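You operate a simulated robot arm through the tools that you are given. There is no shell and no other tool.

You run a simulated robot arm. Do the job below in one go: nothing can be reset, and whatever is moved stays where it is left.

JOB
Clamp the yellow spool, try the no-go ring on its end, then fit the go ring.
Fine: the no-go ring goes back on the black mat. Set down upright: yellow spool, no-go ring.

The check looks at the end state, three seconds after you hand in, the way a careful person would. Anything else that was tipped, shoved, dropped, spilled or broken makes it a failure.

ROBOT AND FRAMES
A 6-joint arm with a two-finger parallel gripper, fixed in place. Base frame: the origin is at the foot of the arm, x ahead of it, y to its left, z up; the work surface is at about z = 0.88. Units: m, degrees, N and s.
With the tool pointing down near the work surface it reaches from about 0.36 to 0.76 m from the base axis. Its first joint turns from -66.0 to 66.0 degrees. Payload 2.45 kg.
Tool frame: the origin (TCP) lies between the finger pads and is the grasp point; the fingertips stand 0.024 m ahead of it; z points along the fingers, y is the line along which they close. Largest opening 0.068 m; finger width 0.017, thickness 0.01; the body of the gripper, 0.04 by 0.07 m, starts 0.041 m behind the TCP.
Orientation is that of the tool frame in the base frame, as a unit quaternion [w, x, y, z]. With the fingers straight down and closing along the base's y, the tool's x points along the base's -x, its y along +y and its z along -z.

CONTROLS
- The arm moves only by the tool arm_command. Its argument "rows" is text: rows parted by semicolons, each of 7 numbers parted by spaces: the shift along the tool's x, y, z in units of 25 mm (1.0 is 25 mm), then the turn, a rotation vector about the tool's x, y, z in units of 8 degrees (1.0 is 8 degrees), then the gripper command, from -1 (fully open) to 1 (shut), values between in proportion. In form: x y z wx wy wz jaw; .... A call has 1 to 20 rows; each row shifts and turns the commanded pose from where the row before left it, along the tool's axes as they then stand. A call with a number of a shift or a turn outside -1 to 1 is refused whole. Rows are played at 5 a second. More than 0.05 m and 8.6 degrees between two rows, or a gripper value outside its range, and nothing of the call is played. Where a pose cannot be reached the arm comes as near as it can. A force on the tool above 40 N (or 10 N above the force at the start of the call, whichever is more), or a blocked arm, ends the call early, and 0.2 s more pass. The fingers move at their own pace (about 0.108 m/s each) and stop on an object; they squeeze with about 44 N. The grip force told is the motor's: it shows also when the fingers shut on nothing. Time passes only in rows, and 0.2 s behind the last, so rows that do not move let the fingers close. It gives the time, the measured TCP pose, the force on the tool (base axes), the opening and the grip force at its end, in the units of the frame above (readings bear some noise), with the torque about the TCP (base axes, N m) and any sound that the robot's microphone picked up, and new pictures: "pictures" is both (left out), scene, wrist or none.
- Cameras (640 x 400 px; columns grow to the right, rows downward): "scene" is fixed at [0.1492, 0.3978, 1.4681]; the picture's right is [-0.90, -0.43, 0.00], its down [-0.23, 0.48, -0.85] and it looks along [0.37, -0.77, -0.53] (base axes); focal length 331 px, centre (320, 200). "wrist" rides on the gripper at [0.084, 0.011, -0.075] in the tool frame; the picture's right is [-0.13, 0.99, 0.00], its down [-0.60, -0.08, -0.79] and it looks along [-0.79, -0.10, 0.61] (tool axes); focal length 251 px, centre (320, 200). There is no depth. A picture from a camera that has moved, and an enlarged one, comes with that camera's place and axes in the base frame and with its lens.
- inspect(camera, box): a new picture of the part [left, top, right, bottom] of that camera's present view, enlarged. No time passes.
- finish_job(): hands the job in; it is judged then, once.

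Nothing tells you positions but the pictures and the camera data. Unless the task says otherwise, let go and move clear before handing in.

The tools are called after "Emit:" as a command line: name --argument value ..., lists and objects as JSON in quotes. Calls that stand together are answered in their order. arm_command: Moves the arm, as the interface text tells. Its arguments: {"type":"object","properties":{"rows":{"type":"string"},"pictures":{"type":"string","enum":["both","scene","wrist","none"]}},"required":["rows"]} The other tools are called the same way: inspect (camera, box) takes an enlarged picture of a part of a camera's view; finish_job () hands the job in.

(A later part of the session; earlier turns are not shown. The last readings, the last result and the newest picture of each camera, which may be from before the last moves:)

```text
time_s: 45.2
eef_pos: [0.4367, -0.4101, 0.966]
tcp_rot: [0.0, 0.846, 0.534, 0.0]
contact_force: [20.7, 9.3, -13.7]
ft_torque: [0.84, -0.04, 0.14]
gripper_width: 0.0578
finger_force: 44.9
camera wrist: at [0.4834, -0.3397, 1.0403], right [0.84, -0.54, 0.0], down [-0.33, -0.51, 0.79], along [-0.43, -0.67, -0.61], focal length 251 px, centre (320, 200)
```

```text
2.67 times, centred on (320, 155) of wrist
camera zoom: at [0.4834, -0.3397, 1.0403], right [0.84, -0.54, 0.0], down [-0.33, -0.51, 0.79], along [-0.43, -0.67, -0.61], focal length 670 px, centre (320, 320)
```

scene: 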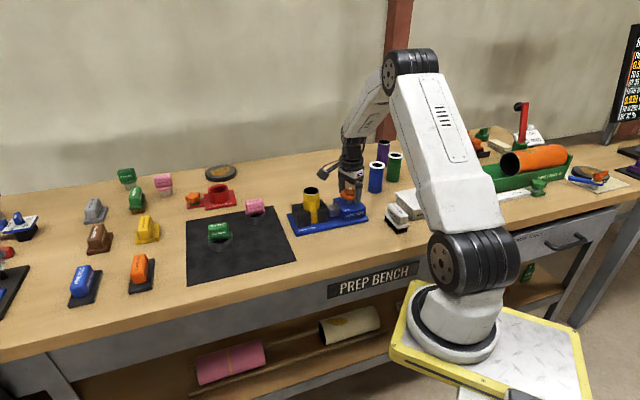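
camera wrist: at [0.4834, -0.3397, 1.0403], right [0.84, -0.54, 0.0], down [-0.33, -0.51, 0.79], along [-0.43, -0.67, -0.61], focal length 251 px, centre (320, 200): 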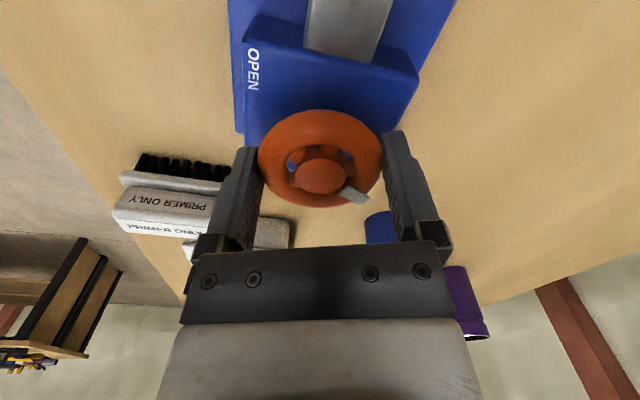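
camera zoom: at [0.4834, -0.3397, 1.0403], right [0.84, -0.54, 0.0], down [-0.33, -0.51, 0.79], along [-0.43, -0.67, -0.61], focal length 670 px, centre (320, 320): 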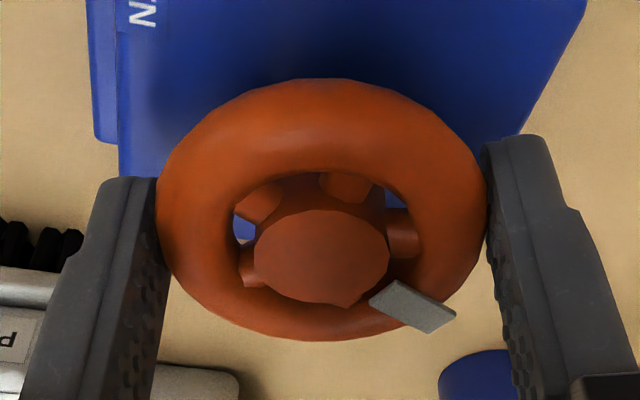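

Still turning freely; the pointer is about 10° short of the SHUT label. Another 12°.

Emit:
arm_command --rows "0 0 0 0 0 0.5 1;0 0 0 0 0 0.5 1;0 0 0 0 0 0.5 1;0 0 0 0 0 0 1" --pictures "both"

Emit:
inspect --camera "scene" --box '[290, 170, 386, 230]'

Emit:
inspect --camera "wrist" --box '[200, 80, 440, 230]'

```text
time_s: 46.2
eef_pos: [0.4374, -0.4113, 0.9666]
tcp_rot: [0.003, 0.896, 0.444, -0.001]
contact_force: [22.4, -0.1, -19.9]
ft_torque: [-0.56, 0.18, 1.72]
gripper_width: 0.0583
finger_force: 44.9
camera wrist: at [0.4967, -0.3513, 1.0403], right [0.71, -0.7, 0.0], down [-0.43, -0.43, 0.79], along [-0.56, -0.57, -0.61], focal length 251 px, centre (320, 200)
```

scene: 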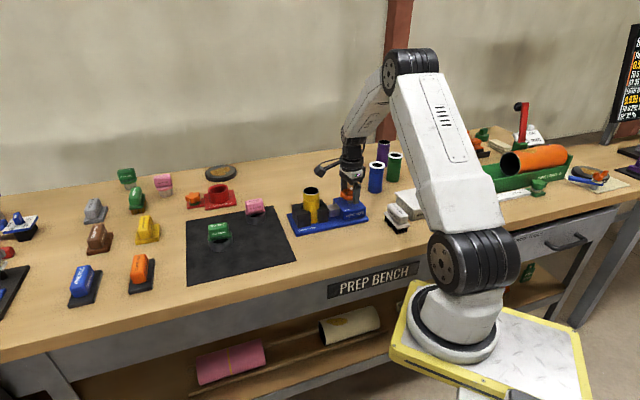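
wrist: 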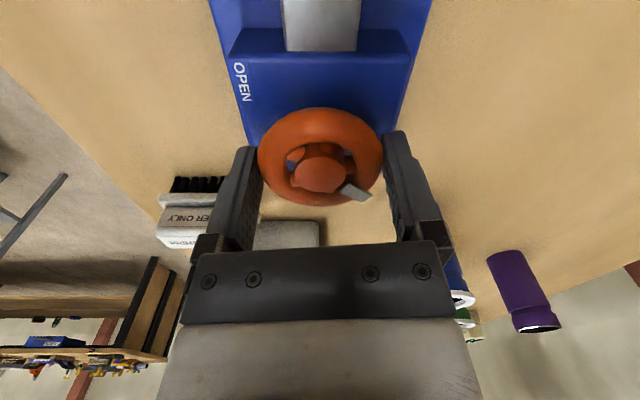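

```text
6.67 times, centred on (338, 200) of scene
camera zoom: at [0.1502, 0.3976, 1.4681], right [-0.9, -0.43, 0.0], down [-0.23, 0.48, -0.85], along [0.37, -0.77, -0.53], focal length 2205 px, centre (200, 200)
```

zoom: 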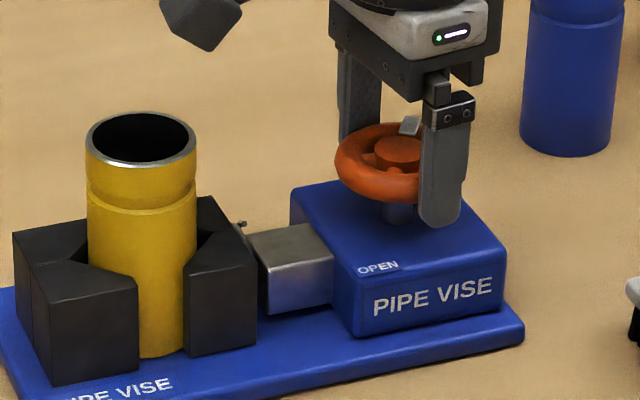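

```text
2.67 times, centred on (320, 155) of wrist
camera zoom: at [0.4967, -0.3513, 1.0403], right [0.71, -0.7, 0.0], down [-0.43, -0.43, 0.79], along [-0.56, -0.57, -0.61], focal length 670 px, centre (320, 320)
```

zoom: 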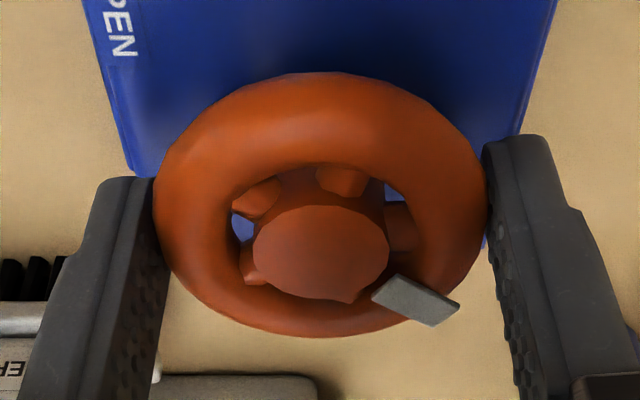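

An end stop showed up (1.7 N·m) exactly with the pointer at SHUT (~202° turned). I let go of the wheel and back straight up.

Emit:
arm_command --rows "0 0 0 0 0 0 -0.8;0 0 0 0 0 0 -1;0 0 0 0 0 0 -1" --pictures "none"

Emit:
arm_command --rows "0 0 -0.4 0 0 0 -1;0 0 -0.8 0 0 0 -1;0 0 -1 0 0 0 -1;0 0 -1 0 0 0 -1;0 0 -1 0 0 0 -1;0 0 0 0 0 0 -1" --pictures "both"

Emit:
inspect --camera "scene" --box '[280, 170, 376, 230]'

Emit:
inspect --camera "wrist" --box '[200, 0, 440, 150]'

```text
time_s: 47.0
eef_pos: [0.4361, -0.412, 0.9675]
tcp_rot: [0.0, 0.897, 0.443, 0.0]
contact_force: [-0.7, 0.8, 0.2]
ft_torque: [0.01, 0.02, 0.03]
gripper_width: 0.0679
finger_force: 0.0
```

```text
time_s: 48.4
eef_pos: [0.4369, -0.4095, 1.0725]
tcp_rot: [0.001, 0.896, 0.443, -0.001]
contact_force: [-0.3, 0.2, 0.5]
ft_torque: [-0.01, 0.03, 0.02]
gripper_width: 0.068
finger_force: 0.2
camera wrist: at [0.4969, -0.3506, 1.1464], right [0.71, -0.71, 0.0], down [-0.43, -0.43, 0.79], along [-0.56, -0.56, -0.61], focal length 251 px, centre (320, 200)
```

scene: 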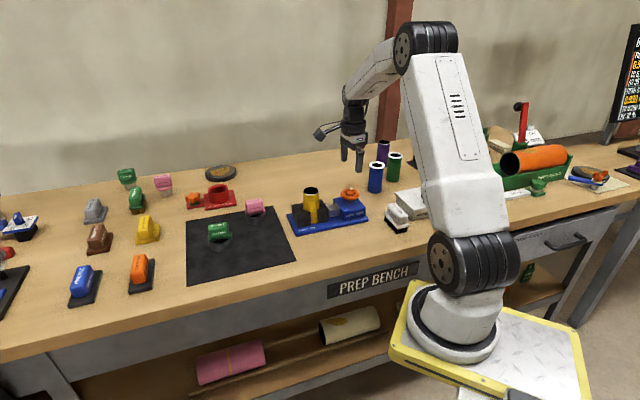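
wrist: 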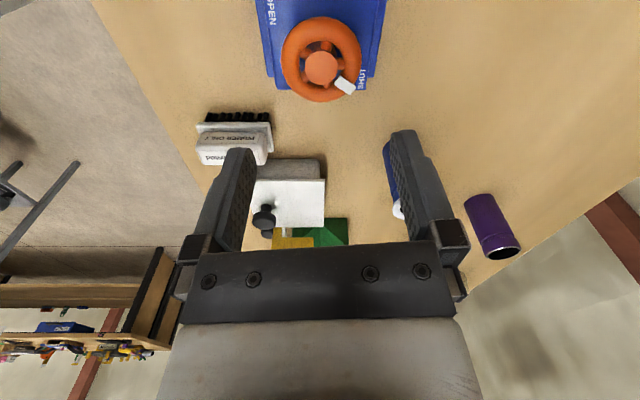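

```text
6.67 times, centred on (328, 200) of scene
camera zoom: at [0.1492, 0.3978, 1.4681], right [-0.9, -0.43, 0.0], down [-0.23, 0.48, -0.85], along [0.37, -0.77, -0.53], focal length 2205 px, centre (267, 200)
```

zoom: 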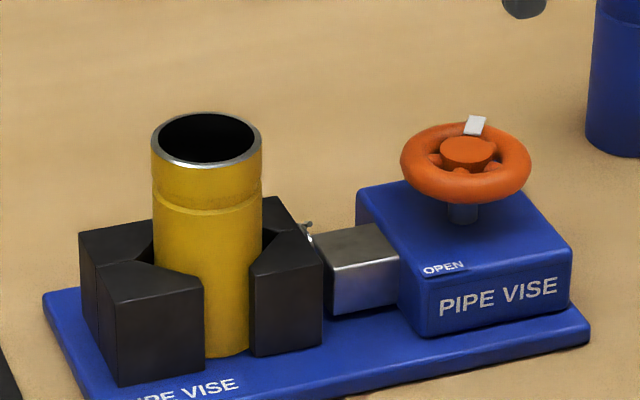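

```text
2.67 times, centred on (320, 75) of wrist
camera zoom: at [0.4969, -0.3506, 1.1464], right [0.71, -0.71, 0.0], down [-0.43, -0.43, 0.79], along [-0.56, -0.56, -0.61], focal length 670 px, centre (320, 533)
```

zoom: 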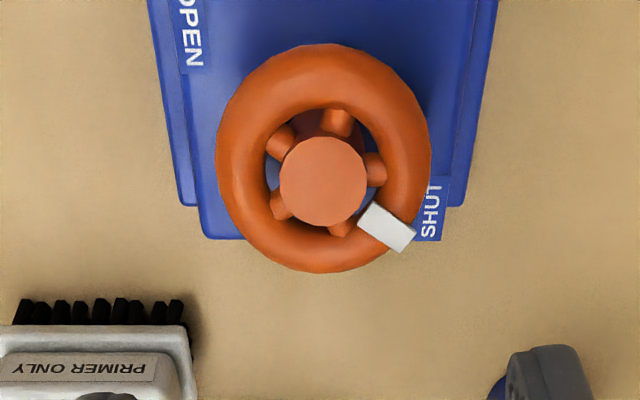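

The vise is SHUT and the spool is clamped upright. Next is the pink no-go ring near (0.675, -0.258); I turn the gripper so its fingers will close across the thin side of the handle and go look.

Emit:
arm_command --rows "0 0 0 0 0 -0.955 -1;0 0 0 0 0 -0.955 -1;0 0 0 0 0 -0.955 -1;0 0 0 0 0 -0.955 -1;0 0 0 0 0 -0.955 -1;0 0 0 0 0 -0.955 -1;0 0 0 0 0 -0.955 -1;0 0 0 0 0 -0.955 -1;0 0 0 0 0 -0.955 -1;0 0 0 0 0 -0.955 -1;0 0 0 0 0 -0.955 -1;0 0 0 0 0 -0.955 -1;0 0 0 0 0 -0.955 -1;0 0 0 0 0 -0.955 -1;0 0 0 0 0 -0.955 -1;0 0 0 0 0 -0.955 -1;0 0 0 0 0 -0.955 -1;0 0 0 0 0 -0.955 -1;0 0 0 0 0 -0.955 -1;0 0 0 0 0 -0.955 -1" --pictures "none"

Emit:
arm_command --rows "-0.998 0.189 0 0 0 0 -1;-0.998 0.189 0 0 0 0 -1;-0.998 0.189 0 0 0 0 -1;-0.998 0.189 0 0 0 0 -1;-0.998 0.189 0 0 0 0 -1;-0.998 0.189 0 0 0 0 -1;-0.998 0.189 0 0 0 0 -1;-0.998 0.189 0 0 0 0 -1;-0.998 0.189 0 0 0 0 -1;-0.998 0.189 0 0 0 0 -1;0 0 0 0 0 0 -1" --pictures "both"

Emit:
inspect --camera "wrist" --box '[200, 0, 440, 150]'

```text
time_s: 52.6
eef_pos: [0.4365, -0.4108, 1.0711]
tcp_rot: [0.0, -0.22, 0.975, -0.001]
contact_force: [0.3, -0.5, -0.3]
ft_torque: [0.01, 0.02, 0.01]
gripper_width: 0.0681
finger_force: 0.0
```

```text
time_s: 55.0
eef_pos: [0.6389, -0.2607, 1.0719]
tcp_rot: [0.001, -0.22, 0.976, 0.0]
contact_force: [-0.1, -0.1, 0.3]
ft_torque: [-0.01, 0.0, -0.01]
gripper_width: 0.0679
finger_force: 0.0
camera wrist: at [0.5592, -0.2873, 1.1458], right [-0.31, 0.95, 0.0], down [0.58, 0.19, 0.79], along [0.75, 0.24, -0.61], focal length 251 px, centre (320, 200)
```

scene: 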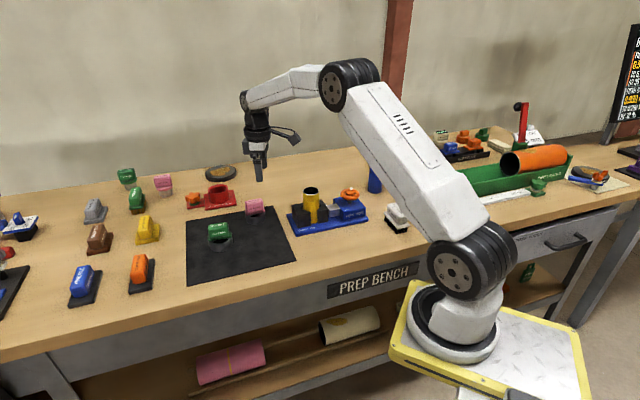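
wrist: 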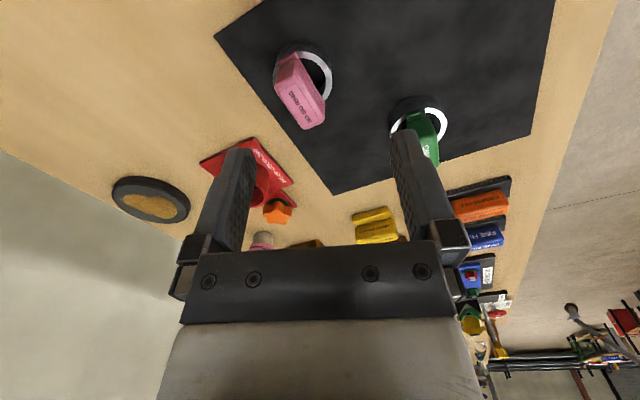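

```text
2.67 times, centred on (320, 75) of wrist
camera zoom: at [0.5592, -0.2873, 1.1458], right [-0.31, 0.95, 0.0], down [0.58, 0.19, 0.79], along [0.75, 0.24, -0.61], focal length 670 px, centre (320, 533)
```

zoom: 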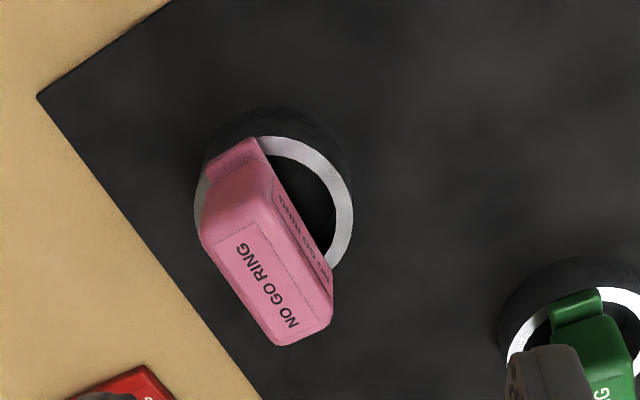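

The pink no-go ring is at about (0.680, -0.265), handle long axis at 45° (same as the vise), handle top near z≈0.95. I centre over it and turn the fingers to its thin side.

Emit:
arm_command --rows "-0.698 -0.416 0 0 0 0 -1;-0.698 -0.416 0 0 0 0 -1;0 0 0 0 0 -0.8167 -1;0 0 0 0 0 -0.8167 -1;0 0 0 0 0 -0.8167 -1;0 0 0.8 0 0 0 -1;0 0 0 0 0 0 -1;0 0 0 0 0 0 -1" --pictures "both"

Emit:
inspect --camera "wrist" --box '[200, 0, 440, 150]'

Emit:
inspect --camera "scene" --box '[225, 165, 305, 225]'

```text
time_s: 56.8
eef_pos: [0.6819, -0.2646, 1.0512]
tcp_rot: [-0.001, -0.383, 0.924, -0.001]
contact_force: [-0.1, 1.6, -0.7]
ft_torque: [0.02, 0.03, -0.03]
gripper_width: 0.068
finger_force: 0.1
camera wrist: at [0.6149, -0.3173, 1.1251], right [-0.61, 0.79, 0.0], down [0.48, 0.37, 0.79], along [0.63, 0.48, -0.61], focal length 251 px, centre (320, 200)
```

scene: 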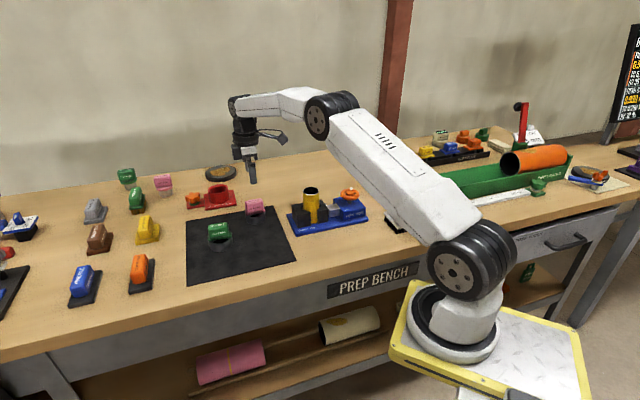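
wrist: 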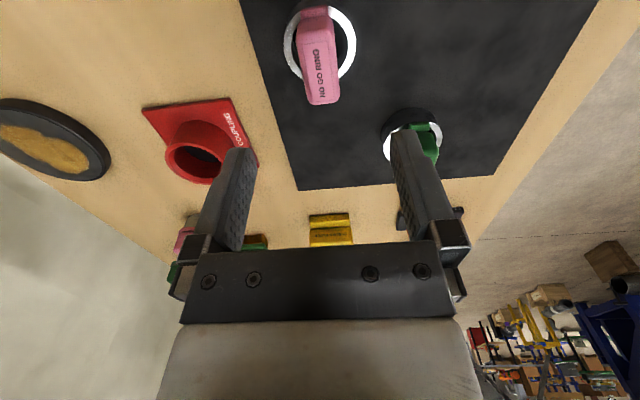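

```text
2.67 times, centred on (320, 75) of wrist
camera zoom: at [0.6149, -0.3173, 1.1251], right [-0.61, 0.79, 0.0], down [0.48, 0.37, 0.79], along [0.63, 0.48, -0.61], focal length 670 px, centre (320, 533)
```

zoom: 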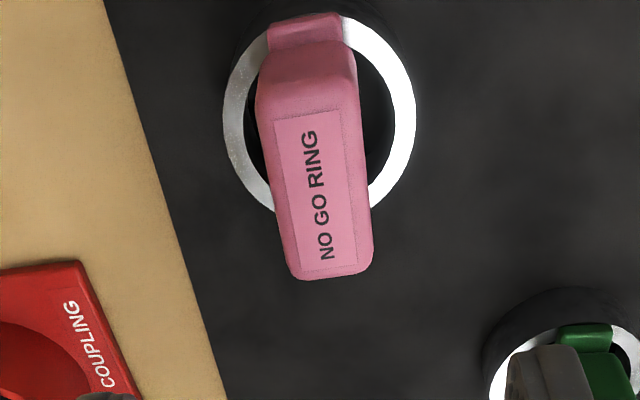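

```text
6.67 times, centred on (265, 195) of scene
camera zoom: at [0.1492, 0.3978, 1.4681], right [-0.9, -0.43, 0.0], down [-0.23, 0.48, -0.85], along [0.37, -0.77, -0.53], focal length 2205 px, centre (687, 233)
```

zoom: 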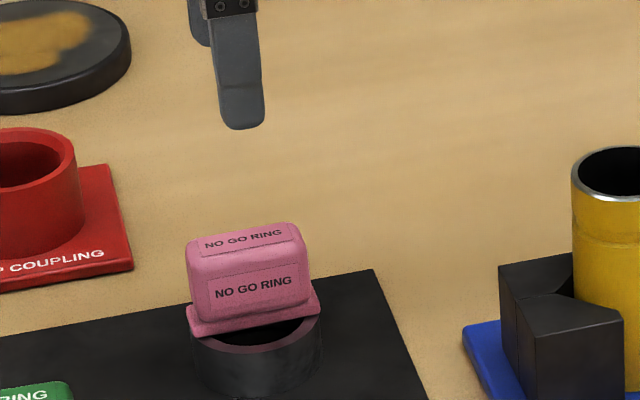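

I'm centred over the no-go ring's handle to within about 1 mm. I align 3° more and descend so the fingertips stop just above the handle's flange.

Emit:
arm_command --rows "0 0 0 0 0 -0.4 -1;0 0 0.9 0 0 0 -1;0 0 0.9 0 0 0 -1;0 0 0.9 0 0 0 -1;0 0 0.8 0 0 0 -1;0 0 0.5 0 0 0 -1;0 0 0 0 0 0 -1" --pictures "both"

Emit:
inspect --camera "scene" --box '[225, 175, 289, 235]'

Emit:
inspect --camera "wrist" --box '[200, 50, 440, 250]'

```text
time_s: 58.4
eef_pos: [0.6819, -0.2659, 0.9499]
tcp_rot: [0.0, -0.408, 0.913, -0.001]
contact_force: [0.1, 0.4, 0.9]
ft_torque: [0.02, 0.01, -0.01]
gripper_width: 0.0679
finger_force: 0.0
camera wrist: at [0.6175, -0.3218, 1.0241], right [-0.65, 0.76, 0.0], down [0.46, 0.4, 0.79], along [0.6, 0.52, -0.61], focal length 251 px, centre (320, 200)
```

scene: 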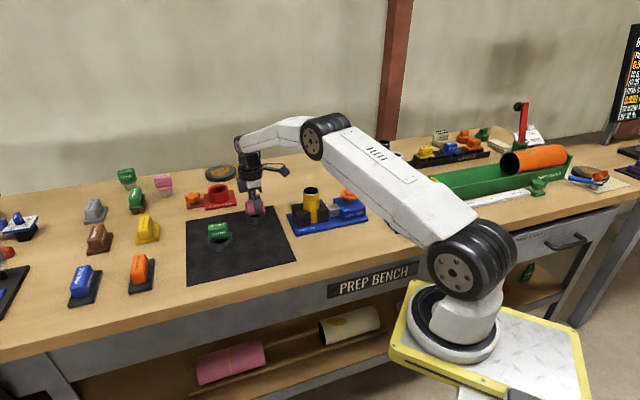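
wrist: 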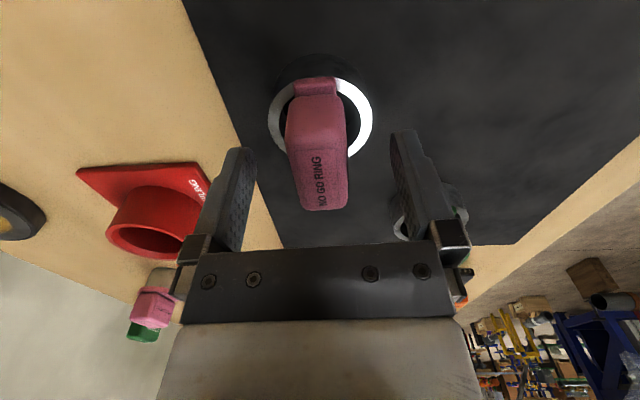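

```text
6.67 times, centred on (257, 205) of scene
camera zoom: at [0.1492, 0.3978, 1.4681], right [-0.9, -0.43, 0.0], down [-0.23, 0.48, -0.85], along [0.37, -0.77, -0.53], focal length 2205 px, centre (740, 167)
```

zoom: 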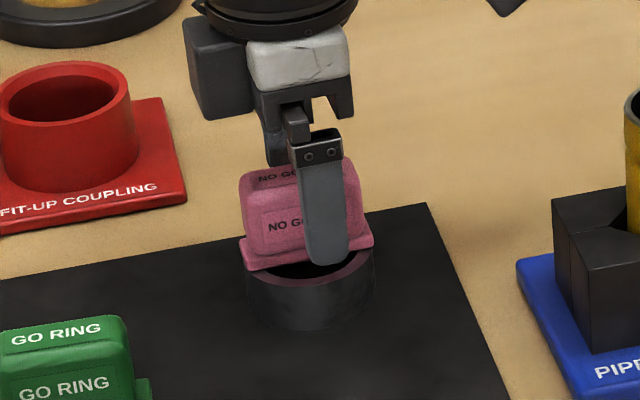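

```text
2.00 times, centred on (320, 150) of wrist
camera zoom: at [0.6175, -0.3218, 1.0241], right [-0.65, 0.76, 0.0], down [0.46, 0.4, 0.79], along [0.6, 0.52, -0.61], focal length 503 px, centre (320, 300)
```

zoom: 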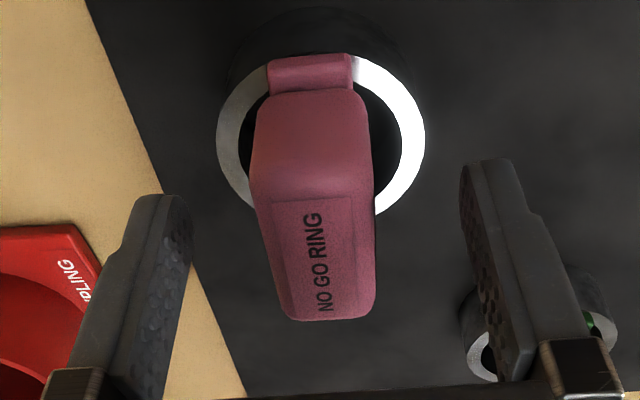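

The handle is centred between the fingers. I close on it.

Emit:
arm_command --rows "0 0 0 0 0 0 1;0 0 0 0 0 0 1;0 0 0 0 0 0 1;0 0 0 0 0 0 1" --pictures "wrist"

```text
time_s: 59.4
eef_pos: [0.6826, -0.265, 0.9504]
tcp_rot: [0.0, -0.409, 0.913, -0.001]
contact_force: [0.6, -0.1, 0.1]
ft_torque: [-0.02, -0.03, 0.0]
gripper_width: 0.0258
finger_force: 41.4
camera wrist: at [0.6176, -0.3217, 1.0243], right [-0.65, 0.76, 0.0], down [0.46, 0.4, 0.79], along [0.6, 0.52, -0.61], focal length 251 px, centre (320, 200)
```

wrist: 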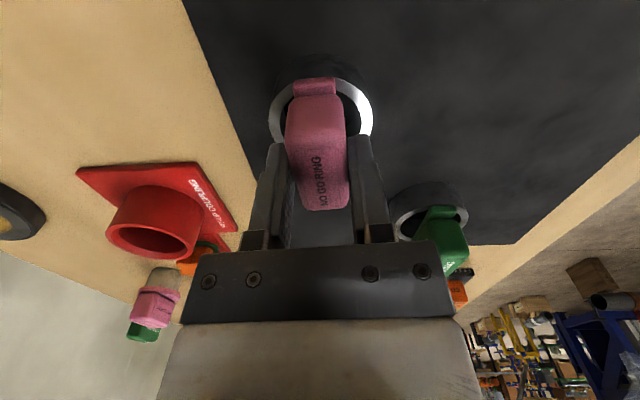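

The no-go ring is gripped (25.8 mm handle). I lift it well clear and carry it to a spot beside the spool, from which the camera can see the spool's end.

Emit:
arm_command --rows "0 0 -0.4 0 0 0 1;0 0 -0.9 0 0 0 1;0 0 -1 0 0 0 1;0 0 -1 0 0 0 1;0 0 -1 0 0 0 1;0 0 -1 0 0 0 1;0 0 -1 0 0 0 1;0 0 -0.9 0 0 0 1;0.863 -0.005 0 0 0 0 1;0.863 -0.005 0 0 0 0 1;0.863 -0.005 0 0 0 0 1;0.863 -0.005 0 0 0 0 1;0.863 -0.005 0 0 0 0 1;0.863 -0.005 0 0 0 0 1;0.863 -0.005 0 0 0 0 1;0 0 0 0 0 0 1;0 0 0 0 0 0 1" --pictures "both"

Emit:
inspect --camera "wrist" --box '[280, 0, 480, 125]'

Emit:
inspect --camera "wrist" --box '[220, 60, 420, 260]'

Emit:
inspect --camera "scene" --box '[260, 130, 356, 220]'

```text
time_s: 63.0
eef_pos: [0.5809, -0.3784, 1.1336]
tcp_rot: [0.0, -0.409, 0.913, -0.001]
contact_force: [0.6, -1.3, -0.8]
ft_torque: [-0.02, -0.01, -0.03]
gripper_width: 0.0255
finger_force: 41.1
camera wrist: at [0.5168, -0.4355, 1.2077], right [-0.65, 0.76, 0.0], down [0.46, 0.4, 0.79], along [0.6, 0.52, -0.61], focal length 251 px, centre (320, 200)
```

scene: 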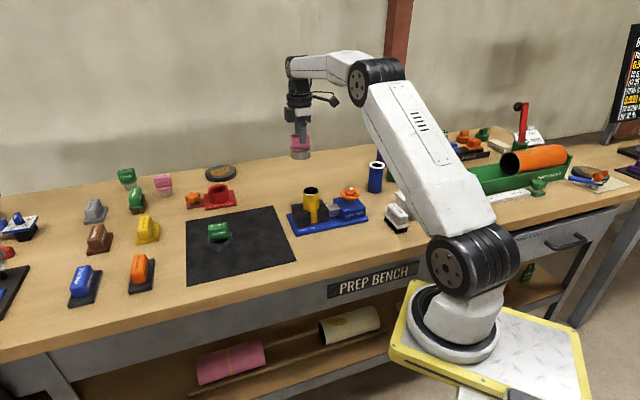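
wrist: 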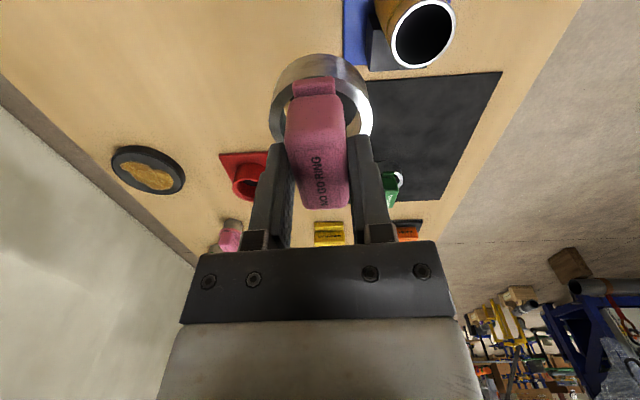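

```text
3.20 times, centred on (380, 62) of wrist
camera zoom: at [0.5168, -0.4355, 1.2077], right [-0.65, 0.76, 0.0], down [0.46, 0.4, 0.79], along [0.6, 0.52, -0.61], focal length 805 px, centre (128, 640)
```

zoom: 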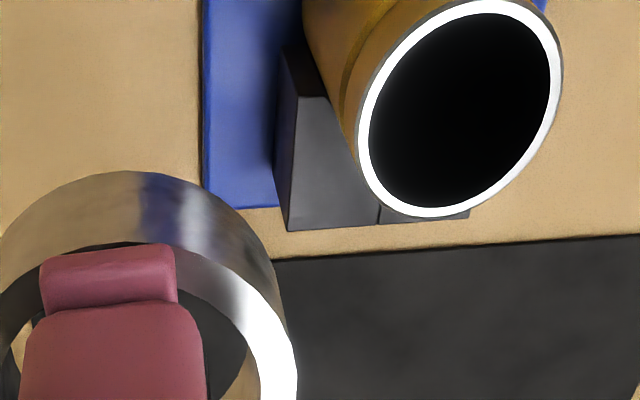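

```text
2.00 times, centred on (320, 160) of wrist
camera zoom: at [0.5168, -0.4355, 1.2077], right [-0.65, 0.76, 0.0], down [0.46, 0.4, 0.79], along [0.6, 0.52, -0.61], focal length 503 px, centre (320, 280)
```

zoom: 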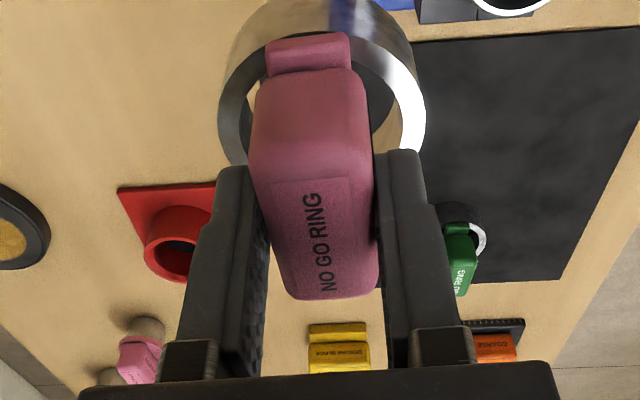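

```text
4.44 times, centred on (308, 175) of scene
camera zoom: at [0.1493, 0.3978, 1.4681], right [-0.9, -0.43, 0.0], down [-0.23, 0.48, -0.85], along [0.37, -0.77, -0.53], focal length 1470 px, centre (373, 311)
```

zoom: 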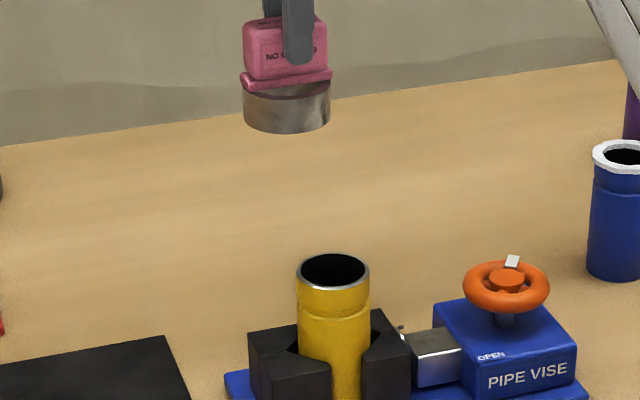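

The spool's open end is at about (0.523, -0.327), top near z≈0.988. I move the ring over it and lower to about 2 cm above to check concentricity.

Emit:
arm_command --rows "-0.056 0.79 0 0 0 0 1;0 0.8 0 0 0 0 1;0 0.8 0 0 0 0 1;0 0.8 0 0 0 0 1;0 0 0.8 0 0 0 1;0 0 0.8 0 0 0 1;0 0 0.5 0 0 0 1;0 0 0 0 0 0 1;0 0 0 0 0 0 1" --pictures "both"

Emit:
inspect --camera "wrist" --box '[220, 0, 420, 125]'

Emit:
inspect --camera "scene" --box '[285, 155, 349, 225]'

```text
time_s: 65.0
eef_pos: [0.5226, -0.3239, 1.0781]
tcp_rot: [0.0, -0.409, 0.913, -0.002]
contact_force: [0.2, -0.4, -1.2]
ft_torque: [0.01, 0.01, -0.01]
gripper_width: 0.0255
finger_force: 41.3
camera wrist: at [0.458, -0.3801, 1.1528], right [-0.65, 0.76, 0.0], down [0.46, 0.4, 0.79], along [0.6, 0.52, -0.61], focal length 251 px, centre (320, 200)
```

scene: 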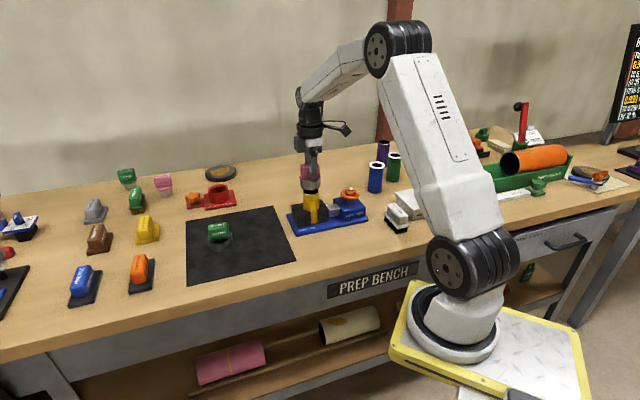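
wrist: 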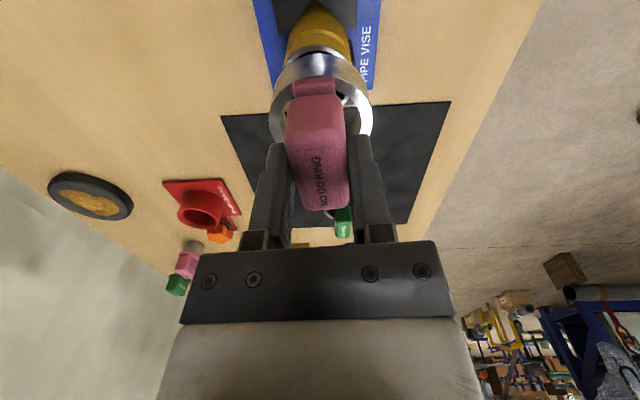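

```text
3.20 times, centred on (320, 62) of wrist
camera zoom: at [0.458, -0.3801, 1.1528], right [-0.65, 0.76, 0.0], down [0.46, 0.4, 0.79], along [0.6, 0.52, -0.61], focal length 805 px, centre (320, 640)
```

zoom: 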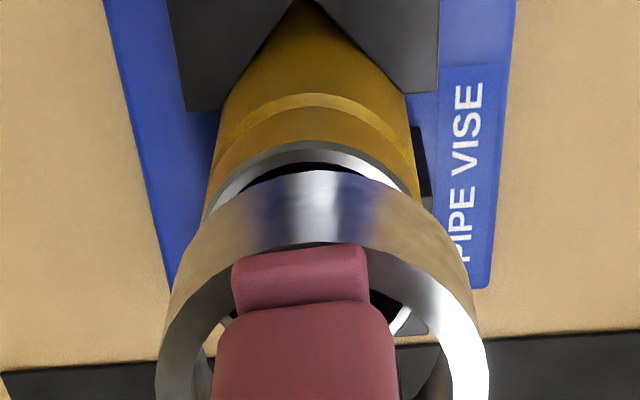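

```text
5.71 times, centred on (317, 190) of scene
camera zoom: at [0.1493, 0.3978, 1.4681], right [-0.9, -0.43, 0.0], down [-0.23, 0.48, -0.85], along [0.37, -0.77, -0.53], focal length 1890 px, centre (337, 257)
```

zoom: 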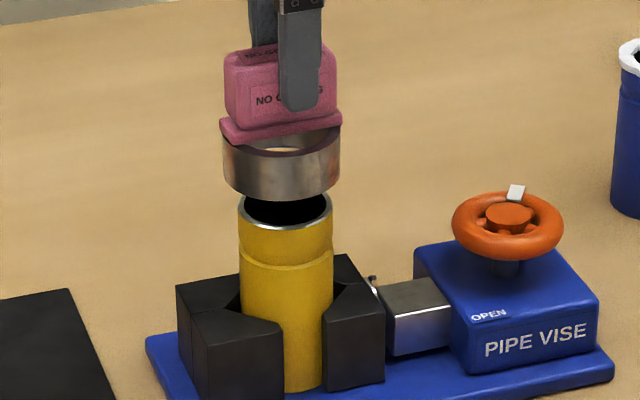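

The ring is within about 2 mm of concentric; I correct by 1.6 mm in each direction and lower onto the end gently.

Emit:
arm_command --rows "0.065 -0.065 0 0 0 0 1;0 0 0.3 0 0 0 1;0 0 0.3 0 0 0 1;0 0 0 0 0 0 1" --pictures "both"

Emit:
inspect --camera "wrist" --box '[220, 0, 420, 125]'

Emit:
inspect --camera "scene" --box '[285, 155, 349, 225]'

```text
time_s: 66.0
eef_pos: [0.5234, -0.3267, 1.0618]
tcp_rot: [-0.002, -0.408, 0.913, -0.001]
contact_force: [-0.8, 0.3, -1.1]
ft_torque: [-0.02, -0.03, -0.02]
gripper_width: 0.0255
finger_force: 40.8
camera wrist: at [0.4578, -0.3823, 1.1372], right [-0.65, 0.76, 0.0], down [0.46, 0.4, 0.79], along [0.6, 0.52, -0.61], focal length 251 px, centre (320, 200)
```

scene: 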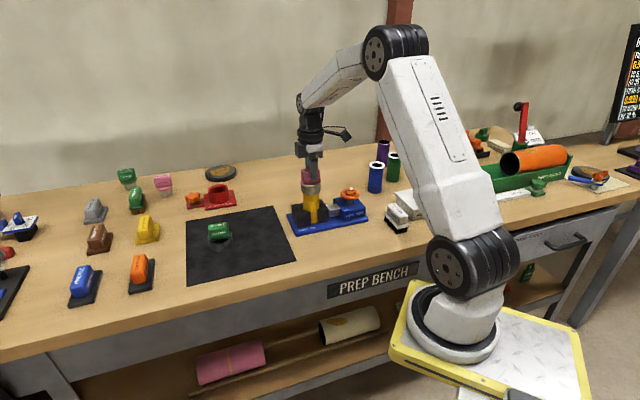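
wrist: 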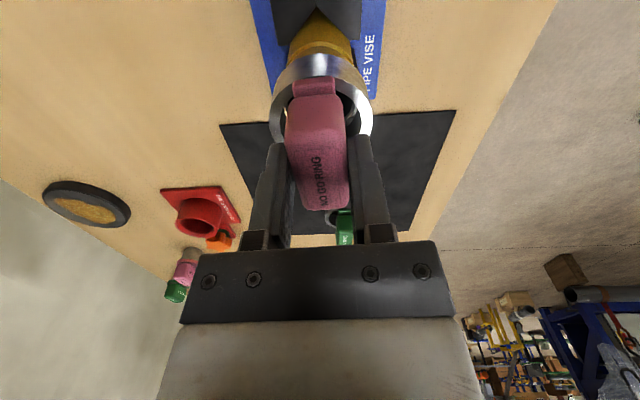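

```text
3.20 times, centred on (320, 62) of wrist
camera zoom: at [0.4578, -0.3823, 1.1372], right [-0.65, 0.76, 0.0], down [0.46, 0.4, 0.79], along [0.6, 0.52, -0.61], focal length 805 px, centre (320, 640)
```

zoom: 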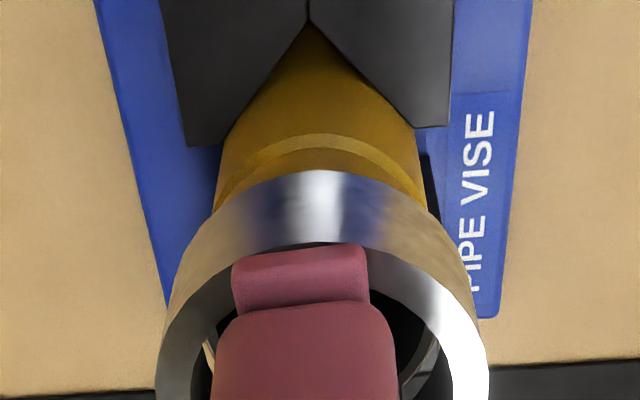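

```text
5.71 times, centred on (317, 190) of scene
camera zoom: at [0.1493, 0.3978, 1.4681], right [-0.9, -0.43, 0.0], down [-0.23, 0.48, -0.85], along [0.37, -0.77, -0.53], focal length 1890 px, centre (337, 257)
```

zoom: 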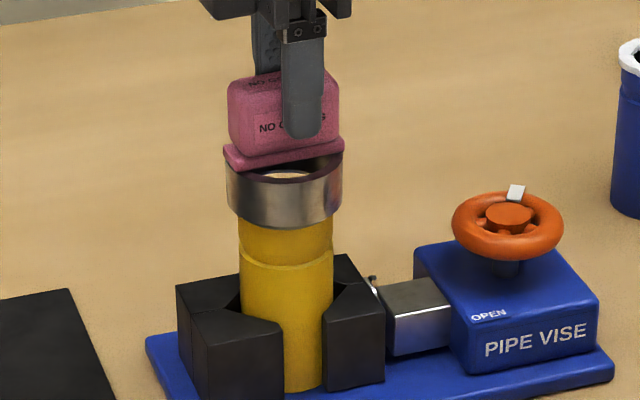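

Now concentric in both views, ring about 5–7 mm above the end. I step down gently until it touches.

Emit:
arm_command --rows "0 0 0.1 0 0 0 1;0 0 0.06 0 0 0 1;0 0 0 0 0 0 1" --pictures "none"

Emit:
arm_command --rows "0 0 0.06 0 0 0 1;0 0 0 0 0 0 1" --pictures "none"

```text
time_s: 66.8
eef_pos: [0.5211, -0.3267, 1.0604]
tcp_rot: [-0.001, -0.408, 0.913, 0.0]
contact_force: [1.2, 0.0, -2.0]
ft_torque: [0.0, -0.03, 0.01]
gripper_width: 0.0254
finger_force: 40.7
```

```text
time_s: 67.4
eef_pos: [0.522, -0.3266, 1.0581]
tcp_rot: [-0.002, -0.409, 0.913, -0.001]
contact_force: [0.3, -0.3, -2.3]
ft_torque: [0.01, 0.04, 0.01]
gripper_width: 0.0255
finger_force: 41.2
```

Emit:
arm_command --rows "0 0 0.05 0 0 0 1;0 0 0 0 0 0 1" --pictures "none"

Emit:
arm_command --rows "0 0 0.05 0 0 0 1;0 0 0 0 0 0 1" --pictures "none"

Emit:
arm_command --rows "0 0 0.05 0 0 0 1;0 0 0 0 0 0 1" --pictures "scene"

Emit:
inspect --camera "scene" --box '[285, 155, 349, 225]'

```text
time_s: 68.0
eef_pos: [0.524, -0.3271, 1.0581]
tcp_rot: [0.0, -0.408, 0.913, -0.002]
contact_force: [-3.1, 1.5, 4.6]
ft_torque: [0.0, 0.33, -0.04]
gripper_width: 0.0256
finger_force: 40.6
```

```text
time_s: 68.6
eef_pos: [0.5223, -0.3255, 1.0589]
tcp_rot: [-0.001, -0.409, 0.913, -0.002]
contact_force: [-6.6, 1.0, 16.4]
ft_torque: [-0.04, 0.56, -0.05]
gripper_width: 0.0256
finger_force: 40.4
```

```text
time_s: 69.2
eef_pos: [0.5225, -0.327, 1.0575]
tcp_rot: [0.001, -0.407, 0.913, -0.003]
contact_force: [-8.7, 0.9, 31.0]
ft_torque: [0.07, 0.64, 0.01]
gripper_width: 0.0256
finger_force: 40.7
```

scene: 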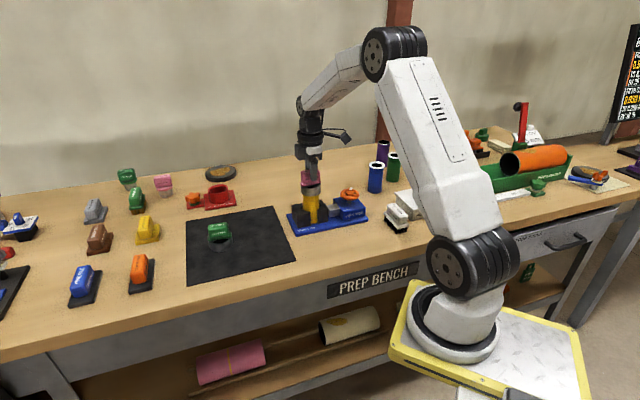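

```text
5.71 times, centred on (317, 190) of scene
camera zoom: at [0.1484, 0.3982, 1.4681], right [-0.9, -0.43, 0.0], down [-0.23, 0.48, -0.85], along [0.37, -0.77, -0.53], focal length 1890 px, centre (337, 257)
```

zoom: 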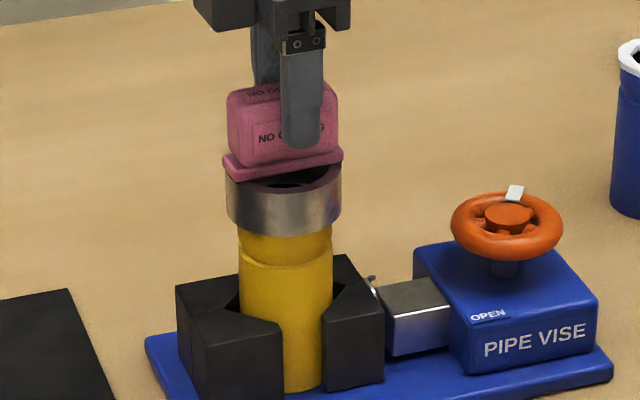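

The no-go ring sits on the end at 31 N and does not go on, as it should. I lift it off and take it back to its place on the black mat.

Emit:
arm_command --rows "0 0 -0.2 0 0 0 1;0 0 -0.8 0 0 0 1;0 0 -1 0 0 0 1;0 0 -1 0 0 0 1;-0.8643 -0.4414 0 0 0 0 1;-0.8643 -0.4414 0 0 0 0 1;-0.8643 -0.4414 0 0 0 0 1;-0.8643 -0.4414 0 0 0 0 1;-0.8643 -0.4414 0 0 0 0 1;-0.8643 -0.4414 0 0 0 0 1;-0.8643 -0.4414 0 0 0 0 1;0 0 1 0 0 0 1;0 0 1 0 0 0 1;0 0 1 0 0 0 1;0 0 1 0 0 0 1;0 0 0 0 0 0 1;0 0 0 0 0 0 1" --pictures "both"

Emit:
inspect --camera "wrist" --box '[200, 0, 440, 220]'

Emit:
inspect --camera "scene" --box '[225, 155, 305, 225]'

```text
time_s: 72.8
eef_pos: [0.6797, -0.2652, 1.0292]
tcp_rot: [0.0, -0.408, 0.913, -0.001]
contact_force: [0.4, 0.7, -1.5]
ft_torque: [0.03, 0.02, 0.0]
gripper_width: 0.0257
finger_force: 40.9
camera wrist: at [0.616, -0.3206, 1.1031], right [-0.65, 0.76, 0.0], down [0.46, 0.4, 0.79], along [0.6, 0.52, -0.61], focal length 251 px, centre (320, 200)
```

scene: 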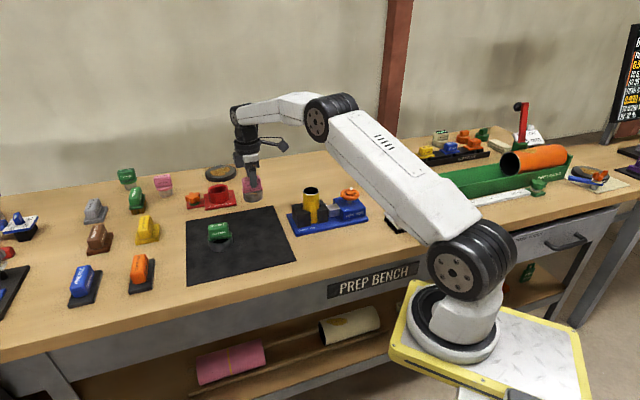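
wrist: 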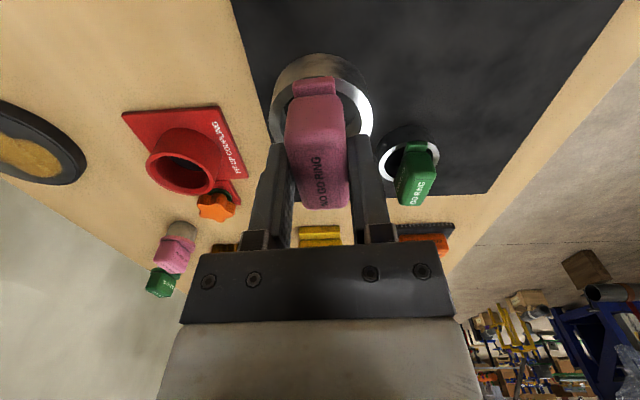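

```text
1.82 times, centred on (320, 110) of wrist
camera zoom: at [0.616, -0.3206, 1.1031], right [-0.65, 0.76, 0.0], down [0.46, 0.4, 0.79], along [0.6, 0.52, -0.61], focal length 457 px, centre (320, 364)
```

zoom: 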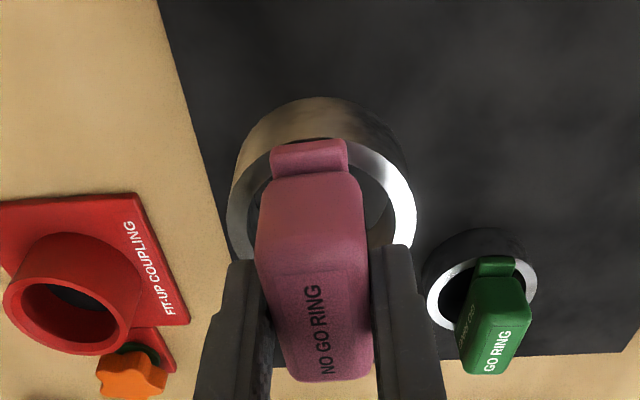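

```text
5.71 times, centred on (265, 190) of scene
camera zoom: at [0.1493, 0.3978, 1.4681], right [-0.9, -0.43, 0.0], down [-0.23, 0.48, -0.85], along [0.37, -0.77, -0.53], focal length 1890 px, centre (634, 257)
```

zoom: 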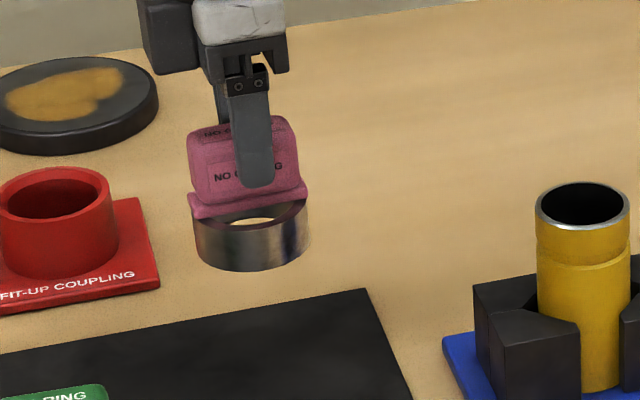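

The ring hangs level over its old spot. I lower it onto the mat, slowly at the end.

Emit:
arm_command --rows "0 0 0.8 0 0 0 1;0 0 0.8 0 0 0 1;0 0 0.8 0 0 0 1;0 0 0.4 0 0 0 1;0 0 0.15 0 0 0 1;0 0 0 0 0 0 1" --pictures "none"

Emit:
arm_command --rows "0 0 0.06 0 0 0 1;0 0 0 0 0 0 1" --pictures "none"

Emit:
arm_command --rows "0 0 0.06 0 0 0 1;0 0 0 0 0 0 1" --pictures "both"

Emit:
inspect --camera "scene" --box '[225, 175, 305, 235]'

```text
time_s: 74.2
eef_pos: [0.6803, -0.2646, 0.9559]
tcp_rot: [-0.001, -0.408, 0.913, -0.001]
contact_force: [-0.4, -0.4, -1.6]
ft_torque: [0.01, 0.0, 0.04]
gripper_width: 0.0254
finger_force: 41.6
```

```text
time_s: 74.8
eef_pos: [0.6803, -0.2651, 0.953]
tcp_rot: [0.0, -0.409, 0.913, -0.001]
contact_force: [-0.5, -1.0, -2.0]
ft_torque: [0.01, 0.0, 0.01]
gripper_width: 0.0255
finger_force: 40.8
```

```text
time_s: 75.4
eef_pos: [0.6816, -0.2651, 0.9531]
tcp_rot: [0.0, -0.408, 0.913, 0.0]
contact_force: [0.2, -0.3, -1.5]
ft_torque: [0.03, 0.0, 0.01]
gripper_width: 0.0254
finger_force: 40.9
camera wrist: at [0.6165, -0.3213, 1.0269], right [-0.65, 0.76, 0.0], down [0.46, 0.4, 0.79], along [0.6, 0.52, -0.61], focal length 251 px, centre (320, 200)
```

scene: 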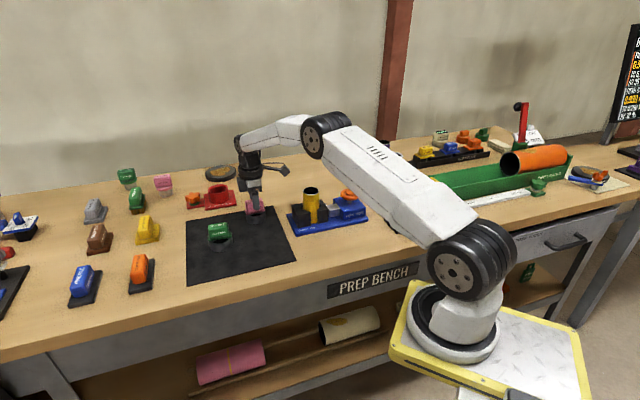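
wrist: 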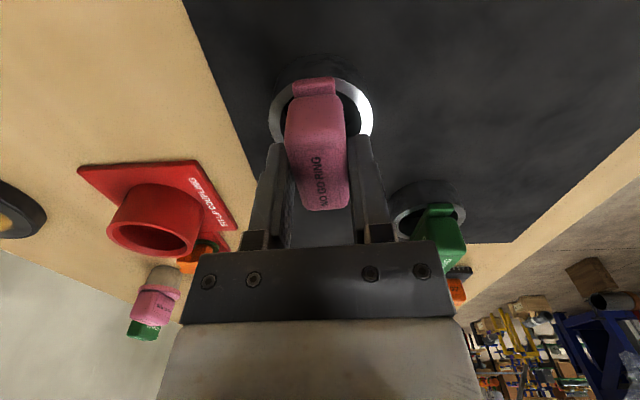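

```text
6.67 times, centred on (265, 205) of scene
camera zoom: at [0.1493, 0.3978, 1.4681], right [-0.9, -0.43, 0.0], down [-0.23, 0.48, -0.85], along [0.37, -0.77, -0.53], focal length 2205 px, centre (687, 167)
```

zoom: 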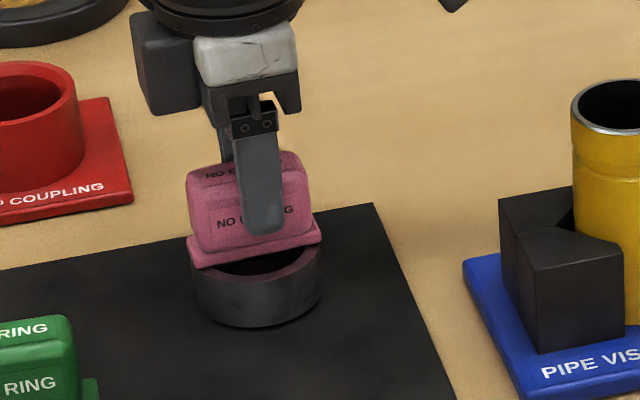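

Nearly down. A few more 1 mm steps until the mat carries it.

Emit:
arm_command --rows "0 0 0.05 0 0 0 1;0 0 0 0 0 0 1" --pictures "none"

Emit:
arm_command --rows "0 0 0.04 0 0 0 1;0 0 0 0 0 0 1" --pictures "none"

```text
time_s: 76.0
eef_pos: [0.6802, -0.2646, 0.9529]
tcp_rot: [0.0, -0.408, 0.913, -0.001]
contact_force: [-0.1, -0.7, -1.2]
ft_torque: [-0.02, 0.01, -0.02]
gripper_width: 0.0253
finger_force: 40.9
```

```text
time_s: 76.6
eef_pos: [0.681, -0.2655, 0.95]
tcp_rot: [-0.001, -0.409, 0.913, -0.002]
contact_force: [-0.1, 0.9, -0.6]
ft_torque: [0.0, 0.0, 0.01]
gripper_width: 0.0257
finger_force: 41.6
```

Emit:
arm_command --rows "0 0 0.04 0 0 0 1;0 0 0 0 0 0 1" --pictures "none"

Emit:
arm_command --rows "0 0 0.04 0 0 0 1;0 0 0 0 0 0 1" --pictures "none"

```text
time_s: 77.2
eef_pos: [0.6811, -0.2659, 0.9506]
tcp_rot: [0.0, -0.408, 0.913, -0.001]
contact_force: [-1.7, 0.3, 2.2]
ft_torque: [0.07, 0.08, 0.07]
gripper_width: 0.0255
finger_force: 40.6
```

```text
time_s: 77.8
eef_pos: [0.6816, -0.2658, 0.9512]
tcp_rot: [0.0, -0.408, 0.913, 0.0]
contact_force: [-7.3, 5.1, 13.5]
ft_torque: [0.21, 0.28, 0.03]
gripper_width: 0.0253
finger_force: 41.1
```

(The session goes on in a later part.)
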